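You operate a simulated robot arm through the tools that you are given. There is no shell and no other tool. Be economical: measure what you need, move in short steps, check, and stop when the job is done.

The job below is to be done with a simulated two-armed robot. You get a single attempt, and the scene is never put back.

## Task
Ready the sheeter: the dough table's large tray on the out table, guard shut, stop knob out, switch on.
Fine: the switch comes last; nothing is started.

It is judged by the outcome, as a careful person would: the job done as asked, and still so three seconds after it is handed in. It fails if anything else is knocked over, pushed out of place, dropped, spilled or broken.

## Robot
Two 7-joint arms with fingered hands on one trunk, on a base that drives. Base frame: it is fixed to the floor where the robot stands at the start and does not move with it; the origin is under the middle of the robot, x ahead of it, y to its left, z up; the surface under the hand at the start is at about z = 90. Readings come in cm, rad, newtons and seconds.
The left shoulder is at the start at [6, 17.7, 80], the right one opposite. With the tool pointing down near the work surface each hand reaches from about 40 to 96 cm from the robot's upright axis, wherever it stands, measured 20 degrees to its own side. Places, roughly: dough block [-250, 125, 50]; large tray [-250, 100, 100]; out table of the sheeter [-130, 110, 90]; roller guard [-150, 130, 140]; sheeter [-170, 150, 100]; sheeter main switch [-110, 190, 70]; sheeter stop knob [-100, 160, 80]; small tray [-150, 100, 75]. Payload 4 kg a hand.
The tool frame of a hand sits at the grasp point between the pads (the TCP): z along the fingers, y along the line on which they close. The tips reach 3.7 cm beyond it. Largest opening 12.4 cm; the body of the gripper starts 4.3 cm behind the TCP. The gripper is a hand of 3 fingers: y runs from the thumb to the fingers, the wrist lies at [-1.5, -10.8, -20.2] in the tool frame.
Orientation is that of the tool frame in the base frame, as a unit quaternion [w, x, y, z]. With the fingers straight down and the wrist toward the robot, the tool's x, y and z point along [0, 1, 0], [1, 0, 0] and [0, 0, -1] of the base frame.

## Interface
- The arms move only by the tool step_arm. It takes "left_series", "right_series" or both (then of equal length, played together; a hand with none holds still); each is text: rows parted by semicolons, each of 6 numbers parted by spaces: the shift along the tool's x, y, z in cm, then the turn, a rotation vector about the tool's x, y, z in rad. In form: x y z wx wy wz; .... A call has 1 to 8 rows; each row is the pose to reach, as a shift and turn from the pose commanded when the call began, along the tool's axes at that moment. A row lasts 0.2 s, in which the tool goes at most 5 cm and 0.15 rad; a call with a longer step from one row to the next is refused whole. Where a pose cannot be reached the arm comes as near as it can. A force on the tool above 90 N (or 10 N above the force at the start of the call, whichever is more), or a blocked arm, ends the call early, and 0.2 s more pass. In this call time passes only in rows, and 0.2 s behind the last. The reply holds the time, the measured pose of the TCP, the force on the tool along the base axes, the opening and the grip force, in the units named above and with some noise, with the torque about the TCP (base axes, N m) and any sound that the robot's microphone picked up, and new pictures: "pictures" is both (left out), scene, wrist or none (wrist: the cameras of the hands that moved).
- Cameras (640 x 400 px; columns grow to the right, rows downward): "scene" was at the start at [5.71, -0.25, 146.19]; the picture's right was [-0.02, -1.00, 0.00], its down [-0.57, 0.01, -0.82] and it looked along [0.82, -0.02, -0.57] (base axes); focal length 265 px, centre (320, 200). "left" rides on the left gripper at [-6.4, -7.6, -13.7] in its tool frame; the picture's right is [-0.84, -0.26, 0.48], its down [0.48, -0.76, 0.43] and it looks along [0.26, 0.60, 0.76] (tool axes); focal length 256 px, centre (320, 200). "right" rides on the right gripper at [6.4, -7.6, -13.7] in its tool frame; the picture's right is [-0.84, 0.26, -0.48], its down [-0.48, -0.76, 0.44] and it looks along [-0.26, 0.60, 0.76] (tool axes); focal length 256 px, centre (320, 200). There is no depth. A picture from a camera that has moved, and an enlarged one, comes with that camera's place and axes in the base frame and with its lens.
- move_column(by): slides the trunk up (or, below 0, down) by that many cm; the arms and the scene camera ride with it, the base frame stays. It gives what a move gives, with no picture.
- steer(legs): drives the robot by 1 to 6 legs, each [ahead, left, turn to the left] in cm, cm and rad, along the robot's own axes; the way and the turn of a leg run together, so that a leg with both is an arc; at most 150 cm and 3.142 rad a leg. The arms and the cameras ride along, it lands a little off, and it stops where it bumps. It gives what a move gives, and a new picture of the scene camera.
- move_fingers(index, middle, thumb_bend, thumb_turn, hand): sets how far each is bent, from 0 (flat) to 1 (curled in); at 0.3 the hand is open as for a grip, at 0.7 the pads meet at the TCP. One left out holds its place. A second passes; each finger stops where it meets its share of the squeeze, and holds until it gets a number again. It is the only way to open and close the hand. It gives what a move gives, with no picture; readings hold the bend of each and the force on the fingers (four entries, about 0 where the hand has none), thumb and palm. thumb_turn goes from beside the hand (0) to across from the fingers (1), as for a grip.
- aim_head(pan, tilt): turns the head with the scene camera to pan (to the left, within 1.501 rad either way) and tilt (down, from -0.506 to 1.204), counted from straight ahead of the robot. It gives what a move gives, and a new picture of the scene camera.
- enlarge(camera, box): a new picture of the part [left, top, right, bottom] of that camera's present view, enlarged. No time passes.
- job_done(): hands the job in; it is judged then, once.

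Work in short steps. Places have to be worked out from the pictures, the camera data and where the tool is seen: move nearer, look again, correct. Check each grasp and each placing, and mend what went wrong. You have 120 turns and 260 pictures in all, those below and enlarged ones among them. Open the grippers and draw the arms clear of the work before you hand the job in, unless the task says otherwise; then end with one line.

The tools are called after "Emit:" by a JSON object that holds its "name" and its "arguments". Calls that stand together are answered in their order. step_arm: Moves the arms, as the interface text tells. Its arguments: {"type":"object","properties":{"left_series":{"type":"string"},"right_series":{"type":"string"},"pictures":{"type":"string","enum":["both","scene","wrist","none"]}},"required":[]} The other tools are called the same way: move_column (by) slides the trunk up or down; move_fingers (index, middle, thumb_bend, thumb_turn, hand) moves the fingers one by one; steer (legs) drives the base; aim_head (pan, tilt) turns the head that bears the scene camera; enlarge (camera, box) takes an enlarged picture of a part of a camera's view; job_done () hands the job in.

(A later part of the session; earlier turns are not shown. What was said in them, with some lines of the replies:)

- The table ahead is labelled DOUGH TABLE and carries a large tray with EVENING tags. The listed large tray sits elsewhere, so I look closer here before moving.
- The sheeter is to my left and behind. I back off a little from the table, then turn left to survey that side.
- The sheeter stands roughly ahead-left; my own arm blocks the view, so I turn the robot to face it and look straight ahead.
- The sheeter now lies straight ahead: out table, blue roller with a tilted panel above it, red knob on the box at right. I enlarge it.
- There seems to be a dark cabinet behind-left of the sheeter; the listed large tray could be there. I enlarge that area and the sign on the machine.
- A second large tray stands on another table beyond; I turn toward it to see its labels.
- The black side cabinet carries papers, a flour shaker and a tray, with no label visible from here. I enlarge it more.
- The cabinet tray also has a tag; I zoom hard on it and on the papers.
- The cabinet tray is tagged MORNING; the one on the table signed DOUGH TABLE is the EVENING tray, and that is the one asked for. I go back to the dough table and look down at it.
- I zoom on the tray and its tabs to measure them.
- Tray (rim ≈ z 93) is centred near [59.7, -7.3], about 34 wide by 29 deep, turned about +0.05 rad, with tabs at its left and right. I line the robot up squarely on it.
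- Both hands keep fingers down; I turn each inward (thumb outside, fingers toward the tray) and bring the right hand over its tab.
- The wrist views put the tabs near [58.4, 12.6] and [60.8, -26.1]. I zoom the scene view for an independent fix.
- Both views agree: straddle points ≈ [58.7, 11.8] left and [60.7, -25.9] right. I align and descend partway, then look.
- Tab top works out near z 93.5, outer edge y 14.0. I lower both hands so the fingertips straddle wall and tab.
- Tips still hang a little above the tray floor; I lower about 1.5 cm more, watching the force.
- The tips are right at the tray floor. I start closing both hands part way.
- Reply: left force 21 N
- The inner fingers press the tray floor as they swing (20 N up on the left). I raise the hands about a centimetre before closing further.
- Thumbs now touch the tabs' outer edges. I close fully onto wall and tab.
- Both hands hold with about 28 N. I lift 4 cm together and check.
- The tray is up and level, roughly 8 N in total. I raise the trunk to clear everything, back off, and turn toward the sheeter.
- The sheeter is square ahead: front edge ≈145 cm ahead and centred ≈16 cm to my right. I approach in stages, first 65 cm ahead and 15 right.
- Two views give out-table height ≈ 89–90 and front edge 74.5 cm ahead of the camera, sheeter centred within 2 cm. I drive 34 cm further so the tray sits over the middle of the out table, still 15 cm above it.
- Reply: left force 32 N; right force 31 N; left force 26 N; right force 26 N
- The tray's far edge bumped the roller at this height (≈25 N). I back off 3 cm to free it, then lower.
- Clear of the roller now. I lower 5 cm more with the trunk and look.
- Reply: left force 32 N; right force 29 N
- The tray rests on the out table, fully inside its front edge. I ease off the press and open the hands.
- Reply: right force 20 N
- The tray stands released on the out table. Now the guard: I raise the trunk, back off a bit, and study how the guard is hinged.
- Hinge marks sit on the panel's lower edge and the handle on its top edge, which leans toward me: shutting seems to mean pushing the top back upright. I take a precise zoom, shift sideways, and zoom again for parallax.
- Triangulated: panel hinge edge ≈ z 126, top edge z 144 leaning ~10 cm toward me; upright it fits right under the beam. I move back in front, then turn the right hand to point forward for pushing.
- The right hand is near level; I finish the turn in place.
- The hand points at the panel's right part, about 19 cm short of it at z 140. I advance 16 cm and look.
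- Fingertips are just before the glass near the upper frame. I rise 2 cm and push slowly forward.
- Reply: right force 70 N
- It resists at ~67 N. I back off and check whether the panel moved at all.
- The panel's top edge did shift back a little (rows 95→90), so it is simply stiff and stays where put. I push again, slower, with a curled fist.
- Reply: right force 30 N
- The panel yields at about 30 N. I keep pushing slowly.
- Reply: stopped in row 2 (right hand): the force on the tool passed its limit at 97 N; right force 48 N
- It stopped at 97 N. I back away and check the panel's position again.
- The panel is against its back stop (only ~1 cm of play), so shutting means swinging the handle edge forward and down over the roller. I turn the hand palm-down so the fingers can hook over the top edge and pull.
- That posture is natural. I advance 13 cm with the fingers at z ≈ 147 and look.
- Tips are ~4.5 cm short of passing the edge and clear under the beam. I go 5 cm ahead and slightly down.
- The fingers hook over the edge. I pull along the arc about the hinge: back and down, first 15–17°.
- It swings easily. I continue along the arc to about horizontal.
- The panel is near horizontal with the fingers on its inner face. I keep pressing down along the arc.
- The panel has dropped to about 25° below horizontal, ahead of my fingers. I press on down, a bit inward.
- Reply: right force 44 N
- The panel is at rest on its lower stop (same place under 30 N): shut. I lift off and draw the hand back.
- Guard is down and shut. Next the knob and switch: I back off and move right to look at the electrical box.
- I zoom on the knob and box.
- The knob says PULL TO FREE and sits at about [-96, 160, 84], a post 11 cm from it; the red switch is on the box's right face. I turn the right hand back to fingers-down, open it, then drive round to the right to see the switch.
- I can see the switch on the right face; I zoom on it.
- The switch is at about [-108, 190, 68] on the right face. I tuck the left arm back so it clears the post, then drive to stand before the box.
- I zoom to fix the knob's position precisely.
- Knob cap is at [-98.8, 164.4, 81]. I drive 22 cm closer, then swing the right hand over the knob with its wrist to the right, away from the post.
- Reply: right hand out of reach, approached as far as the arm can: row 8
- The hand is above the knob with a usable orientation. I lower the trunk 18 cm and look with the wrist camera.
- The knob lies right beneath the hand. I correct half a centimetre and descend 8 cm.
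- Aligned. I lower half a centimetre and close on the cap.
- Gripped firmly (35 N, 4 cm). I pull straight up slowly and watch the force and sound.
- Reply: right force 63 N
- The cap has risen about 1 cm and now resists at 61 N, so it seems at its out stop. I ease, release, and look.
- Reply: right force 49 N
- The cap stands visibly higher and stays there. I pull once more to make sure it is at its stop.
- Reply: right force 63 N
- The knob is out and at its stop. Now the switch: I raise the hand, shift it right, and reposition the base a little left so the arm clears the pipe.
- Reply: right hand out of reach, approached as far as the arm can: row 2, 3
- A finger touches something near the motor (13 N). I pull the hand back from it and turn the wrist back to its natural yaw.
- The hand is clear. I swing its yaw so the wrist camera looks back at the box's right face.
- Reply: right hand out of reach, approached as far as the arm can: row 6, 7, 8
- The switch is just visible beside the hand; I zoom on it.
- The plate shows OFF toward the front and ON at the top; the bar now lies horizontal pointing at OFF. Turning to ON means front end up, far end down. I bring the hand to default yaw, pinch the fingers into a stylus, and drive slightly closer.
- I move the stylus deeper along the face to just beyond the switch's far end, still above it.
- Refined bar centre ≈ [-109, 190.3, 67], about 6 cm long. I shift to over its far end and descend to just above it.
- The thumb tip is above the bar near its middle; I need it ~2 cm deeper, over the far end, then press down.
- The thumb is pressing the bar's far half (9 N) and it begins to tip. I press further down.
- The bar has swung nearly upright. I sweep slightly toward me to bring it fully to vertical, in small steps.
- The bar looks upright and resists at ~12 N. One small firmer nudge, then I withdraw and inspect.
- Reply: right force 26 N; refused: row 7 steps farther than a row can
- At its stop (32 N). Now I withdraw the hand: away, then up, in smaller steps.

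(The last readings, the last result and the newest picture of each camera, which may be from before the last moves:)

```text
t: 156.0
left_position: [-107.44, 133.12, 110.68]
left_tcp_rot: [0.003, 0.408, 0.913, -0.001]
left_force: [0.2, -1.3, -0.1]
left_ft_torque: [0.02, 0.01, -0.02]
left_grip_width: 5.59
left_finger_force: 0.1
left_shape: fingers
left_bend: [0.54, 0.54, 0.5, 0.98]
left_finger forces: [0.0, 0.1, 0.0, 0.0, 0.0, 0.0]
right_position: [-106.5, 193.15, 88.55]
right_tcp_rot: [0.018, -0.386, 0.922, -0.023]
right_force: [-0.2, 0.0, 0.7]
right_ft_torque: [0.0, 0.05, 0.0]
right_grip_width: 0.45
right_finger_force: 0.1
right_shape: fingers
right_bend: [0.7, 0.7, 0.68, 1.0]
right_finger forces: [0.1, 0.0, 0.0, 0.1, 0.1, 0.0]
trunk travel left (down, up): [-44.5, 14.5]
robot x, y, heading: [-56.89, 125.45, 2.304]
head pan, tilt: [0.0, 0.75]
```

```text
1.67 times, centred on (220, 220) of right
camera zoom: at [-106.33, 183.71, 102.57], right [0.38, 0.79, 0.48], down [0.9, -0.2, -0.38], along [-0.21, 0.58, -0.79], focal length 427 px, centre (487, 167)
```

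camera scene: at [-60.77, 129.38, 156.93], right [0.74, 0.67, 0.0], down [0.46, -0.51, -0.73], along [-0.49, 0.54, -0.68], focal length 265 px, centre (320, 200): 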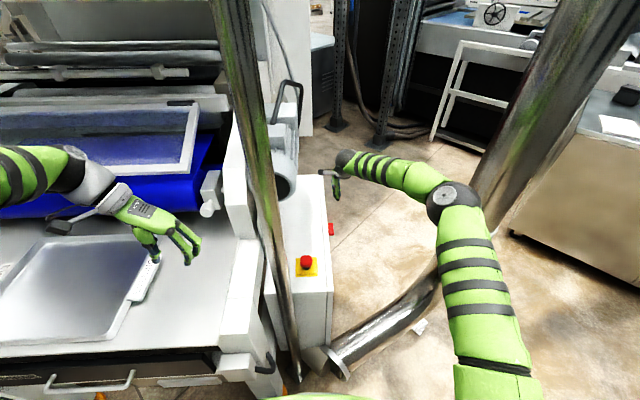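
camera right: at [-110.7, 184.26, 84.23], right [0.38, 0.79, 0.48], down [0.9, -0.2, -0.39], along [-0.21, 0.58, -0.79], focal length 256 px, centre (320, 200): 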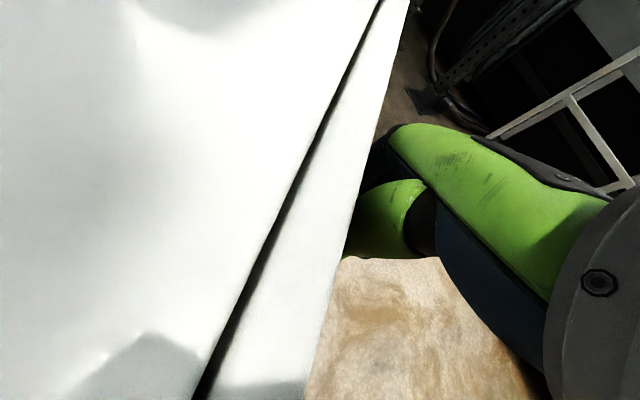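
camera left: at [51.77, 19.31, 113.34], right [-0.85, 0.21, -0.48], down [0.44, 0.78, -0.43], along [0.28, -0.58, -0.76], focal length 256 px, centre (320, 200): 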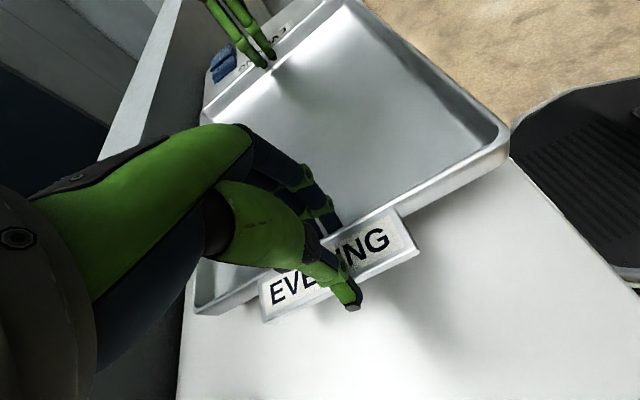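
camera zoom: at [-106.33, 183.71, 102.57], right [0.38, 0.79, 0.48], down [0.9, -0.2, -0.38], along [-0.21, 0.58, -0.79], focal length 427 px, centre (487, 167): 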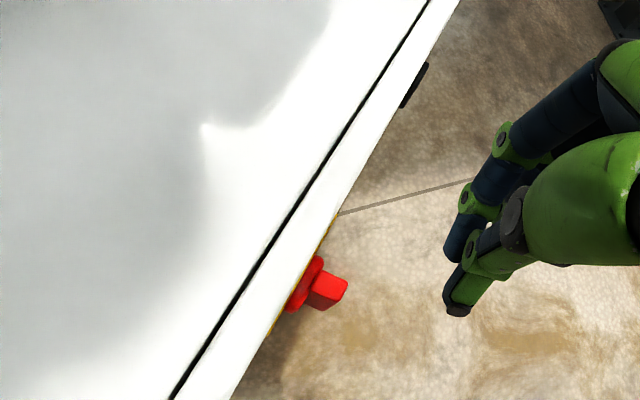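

The bar is upright at ON. I raise the trunk, open the right hand, back away, and check everything.

Emit:
{"name": "move_column", "arguments": {"by": 14}}

Emit:
{"name": "steer", "arguments": {"legs": [[-45, 0, 0]]}}

Emit:
{"name": "move_fingers", "arguments": {"hand": "right", "index": 0.3, "middle": 0.3, "thumb_bend": 0.3}}

Emit:
{"name": "move_fingers", "arguments": {"hand": "left", "index": 0.3, "middle": 0.3, "thumb_bend": 0.3}}

Emit:
{"name": "aim_head", "arguments": {"pan": 0.15, "tilt": 0.55}}

Emit:
{"name": "enlarge", "arguments": {"camera": "scene", "box": [100, 40, 420, 300]}}

```text
t: 157.7
left_position: [-107.39, 133.2, 124.54]
left_tcp_rot: [0.002, 0.408, 0.913, -0.002]
left_force: [0.1, -1.2, -0.5]
left_ft_torque: [0.0, -0.02, -0.02]
left_grip_width: 5.58
left_finger_force: 0.0
left_shape: fingers
left_bend: [0.54, 0.54, 0.5, 0.98]
left_finger forces: [0.0, 0.1, 0.0, 0.0, 0.0, 0.0]
right_position: [-106.6, 193.12, 102.46]
right_tcp_rot: [0.019, -0.386, 0.922, -0.023]
right_force: [0.0, 0.3, 0.9]
right_ft_torque: [0.0, 0.0, -0.01]
right_grip_width: 0.49
right_finger_force: 0.1
right_shape: fingers
right_bend: [0.7, 0.7, 0.68, 1.0]
right_finger forces: [0.0, 0.0, 0.0, 0.1, 0.0, 0.1]
trunk travel left (down, up): [-58.5, 0.5]
robot x, y, heading: [-56.84, 125.45, 2.302]
head pan, tilt: [0.0, 0.75]
```

```text
t: 160.4
left_position: [-77.44, 99.97, 124.63]
left_tcp_rot: [0.002, 0.408, 0.913, -0.001]
left_force: [-0.2, -0.3, 0.3]
left_ft_torque: [0.02, 0.0, -0.01]
left_grip_width: 5.62
left_finger_force: 0.0
left_shape: fingers
left_bend: [0.54, 0.54, 0.5, 0.98]
left_finger forces: [0.0, 0.0, 0.0, 0.0, 0.0, 0.1]
right_position: [-76.64, 159.78, 102.63]
right_tcp_rot: [0.017, -0.386, 0.922, -0.023]
right_force: [-0.2, -0.3, -0.3]
right_ft_torque: [0.06, 0.02, 0.0]
right_grip_width: 0.46
right_finger_force: 0.1
right_shape: fingers
right_bend: [0.7, 0.7, 0.68, 1.0]
right_finger forces: [0.0, 0.0, 0.1, 0.0, 0.0, 0.0]
trunk travel left (down, up): [-58.5, 0.5]
robot x, y, heading: [-27.0, 92.38, 2.303]
head pan, tilt: [0.0, 0.75]
camera scene: at [-30.73, 96.0, 170.93], right [0.74, 0.67, 0.0], down [0.46, -0.51, -0.73], along [-0.49, 0.54, -0.68], focal length 265 px, centre (320, 200)
```

scene: 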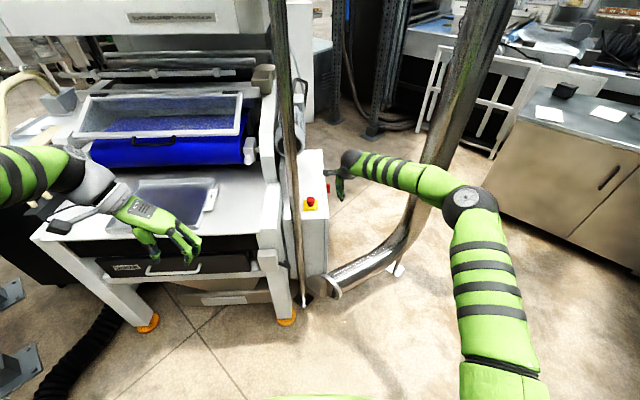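

```text
t: 161.4
left_position: [-77.55, 99.84, 124.69]
left_tcp_rot: [0.002, 0.409, 0.912, -0.001]
left_force: [-0.6, -0.1, 0.0]
left_ft_torque: [-0.01, 0.01, -0.02]
left_grip_width: 5.59
left_finger_force: 0.1
left_shape: fingers
left_bend: [0.54, 0.54, 0.5, 0.98]
left_finger forces: [0.0, 0.1, 0.0, 0.0, 0.0, 0.1]
right_position: [-76.79, 159.76, 102.56]
right_tcp_rot: [0.018, -0.386, 0.922, -0.023]
right_force: [-0.1, 0.8, -0.1]
right_ft_torque: [0.0, 0.05, -0.02]
right_grip_width: 12.33
right_finger_force: 0.1
right_shape: fingers
right_bend: [0.3, 0.3, 0.3, 0.98]
right_finger forces: [0.0, 0.0, 0.0, 0.0, 0.0, 0.1]
trunk travel left (down, up): [-58.5, 0.5]
robot x, y, heading: [-26.97, 91.9, 2.302]
head pan, tilt: [0.0, 0.75]
```

```text
t: 162.4
left_position: [-77.48, 99.95, 124.62]
left_tcp_rot: [0.002, 0.409, 0.913, -0.001]
left_force: [-0.3, -0.7, -0.7]
left_ft_torque: [0.02, 0.01, 0.06]
left_grip_width: 12.34
left_finger_force: 0.0
left_shape: fingers
left_bend: [0.3, 0.3, 0.3, 0.98]
left_finger forces: [0.0, 0.0, 0.0, 0.1, 0.0, 0.0]
right_position: [-76.57, 159.84, 102.49]
right_tcp_rot: [0.018, -0.386, 0.922, -0.023]
right_force: [0.3, 0.2, -0.6]
right_ft_torque: [0.0, 0.0, 0.0]
right_grip_width: 12.31
right_finger_force: 0.0
right_shape: fingers
right_bend: [0.3, 0.3, 0.3, 0.98]
right_finger forces: [0.0, 0.1, 0.0, 0.0, 0.0, 0.1]
trunk travel left (down, up): [-58.5, 0.5]
robot x, y, heading: [-27.2, 92.18, 2.302]
head pan, tilt: [0.0, 0.75]
```

```text
t: 163.1
left_position: [-77.52, 99.85, 124.51]
left_tcp_rot: [0.002, 0.409, 0.913, -0.001]
left_force: [0.3, 0.1, -0.1]
left_ft_torque: [-0.02, 0.02, -0.02]
left_grip_width: 12.33
left_finger_force: 0.0
left_shape: fingers
left_bend: [0.3, 0.3, 0.3, 0.98]
left_finger forces: [0.0, 0.0, 0.0, 0.0, 0.1, 0.0]
right_position: [-76.68, 159.8, 102.65]
right_tcp_rot: [0.019, -0.386, 0.922, -0.024]
right_force: [-0.2, -0.3, 0.3]
right_ft_torque: [-0.02, 0.0, 0.03]
right_grip_width: 12.34
right_finger_force: 0.0
right_shape: fingers
right_bend: [0.3, 0.3, 0.3, 0.98]
right_finger forces: [0.1, 0.0, 0.0, 0.0, 0.0, 0.0]
trunk travel left (down, up): [-58.5, 0.5]
robot x, y, heading: [-27.05, 92.33, 2.308]
head pan, tilt: [0.15, 0.55]
camera scene: at [-32.19, 95.63, 172.66], right [0.64, 0.77, 0.0], down [0.4, -0.33, -0.85], along [-0.66, 0.54, -0.52], focal length 265 px, centre (320, 200)
```

scene: 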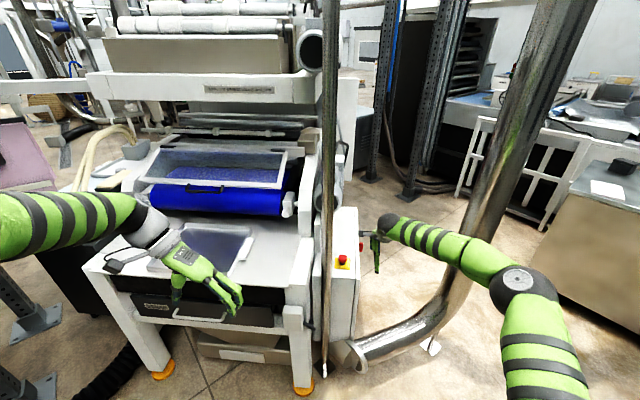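

```text
1.54 times, centred on (260, 170) of scene
camera zoom: at [-32.19, 95.63, 172.66], right [0.64, 0.77, 0.0], down [0.4, -0.33, -0.85], along [-0.66, 0.54, -0.52], focal length 408 px, centre (412, 246)
```

zoom: 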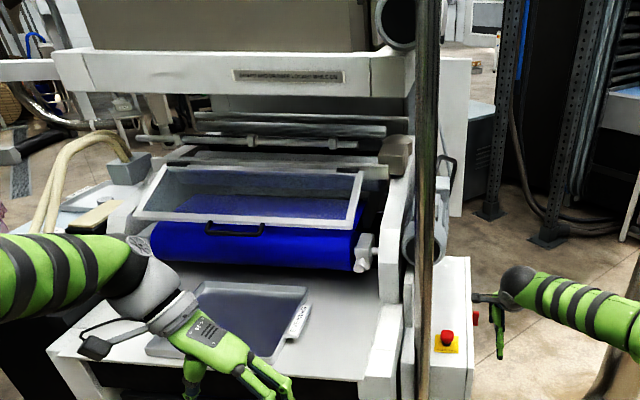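

All four states look right: tray on the out table, guard down, knob out, switch upright. I back off another 20 cm to leave the arms well clear.

Emit:
{"name": "steer", "arguments": {"legs": [[-20, 0, 0]]}}

Emit:
{"name": "enlarge", "arguments": {"camera": "scene", "box": [140, 100, 400, 300]}}

```text
t: 164.7
left_position: [-63.98, 85.07, 124.54]
left_tcp_rot: [0.001, 0.409, 0.912, -0.001]
left_force: [1.1, -0.5, 0.3]
left_ft_torque: [0.04, -0.01, 0.02]
left_grip_width: 12.33
left_finger_force: 0.0
left_shape: fingers
left_bend: [0.3, 0.3, 0.3, 0.98]
left_finger forces: [0.0, 0.0, 0.0, 0.0, 0.0, 0.0]
right_position: [-62.91, 144.93, 102.71]
right_tcp_rot: [0.018, -0.386, 0.922, -0.024]
right_force: [-0.7, 0.0, 0.8]
right_ft_torque: [-0.01, 0.01, 0.03]
right_grip_width: 12.34
right_finger_force: 0.0
right_shape: fingers
right_bend: [0.3, 0.3, 0.3, 0.98]
right_finger forces: [0.0, 0.0, 0.0, 0.1, 0.0, 0.0]
trunk travel left (down, up): [-58.5, 0.5]
robot x, y, heading: [-13.53, 77.44, 2.303]
head pan, tilt: [0.15, 0.55]
camera scene: at [-18.65, 80.57, 172.68], right [0.64, 0.77, 0.0], down [0.4, -0.33, -0.85], along [-0.66, 0.54, -0.52], focal length 265 px, centre (320, 200)
```

scene: 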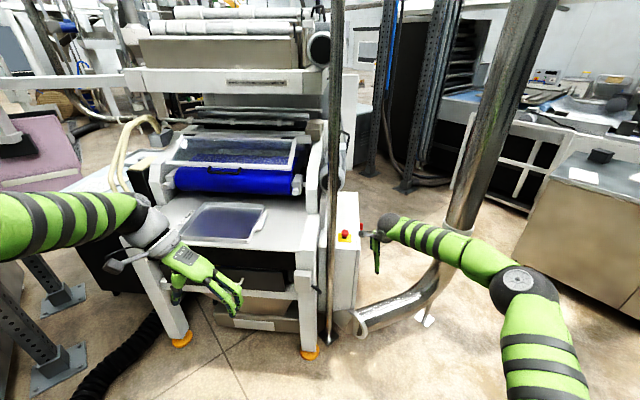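

```text
2.00 times, centred on (270, 200) of scene
camera zoom: at [-18.65, 80.57, 172.68], right [0.64, 0.77, 0.0], down [0.4, -0.33, -0.85], along [-0.66, 0.54, -0.52], focal length 530 px, centre (420, 200)
```

zoom: 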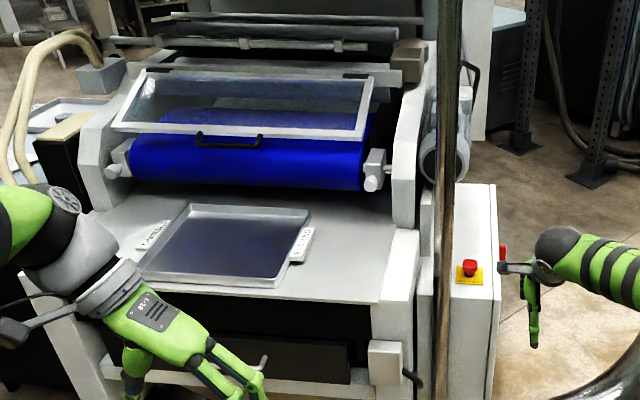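

The scene is as asked and the arms are clear, so I hand the job in.

Emit:
{"name": "job_done", "arguments": {}}

```text
The job is handed in.
```

The sheeter is ready and handed in: the dough table's large tray (tagged EVENING) is on the out table, the guard is shut, the stop knob is out, and the switch was turned to ON last. I started nothing. The rough list put the large tray on a side cabinet, where one is tagged MORNING. I took the one on the table signed DOUGH TABLE.
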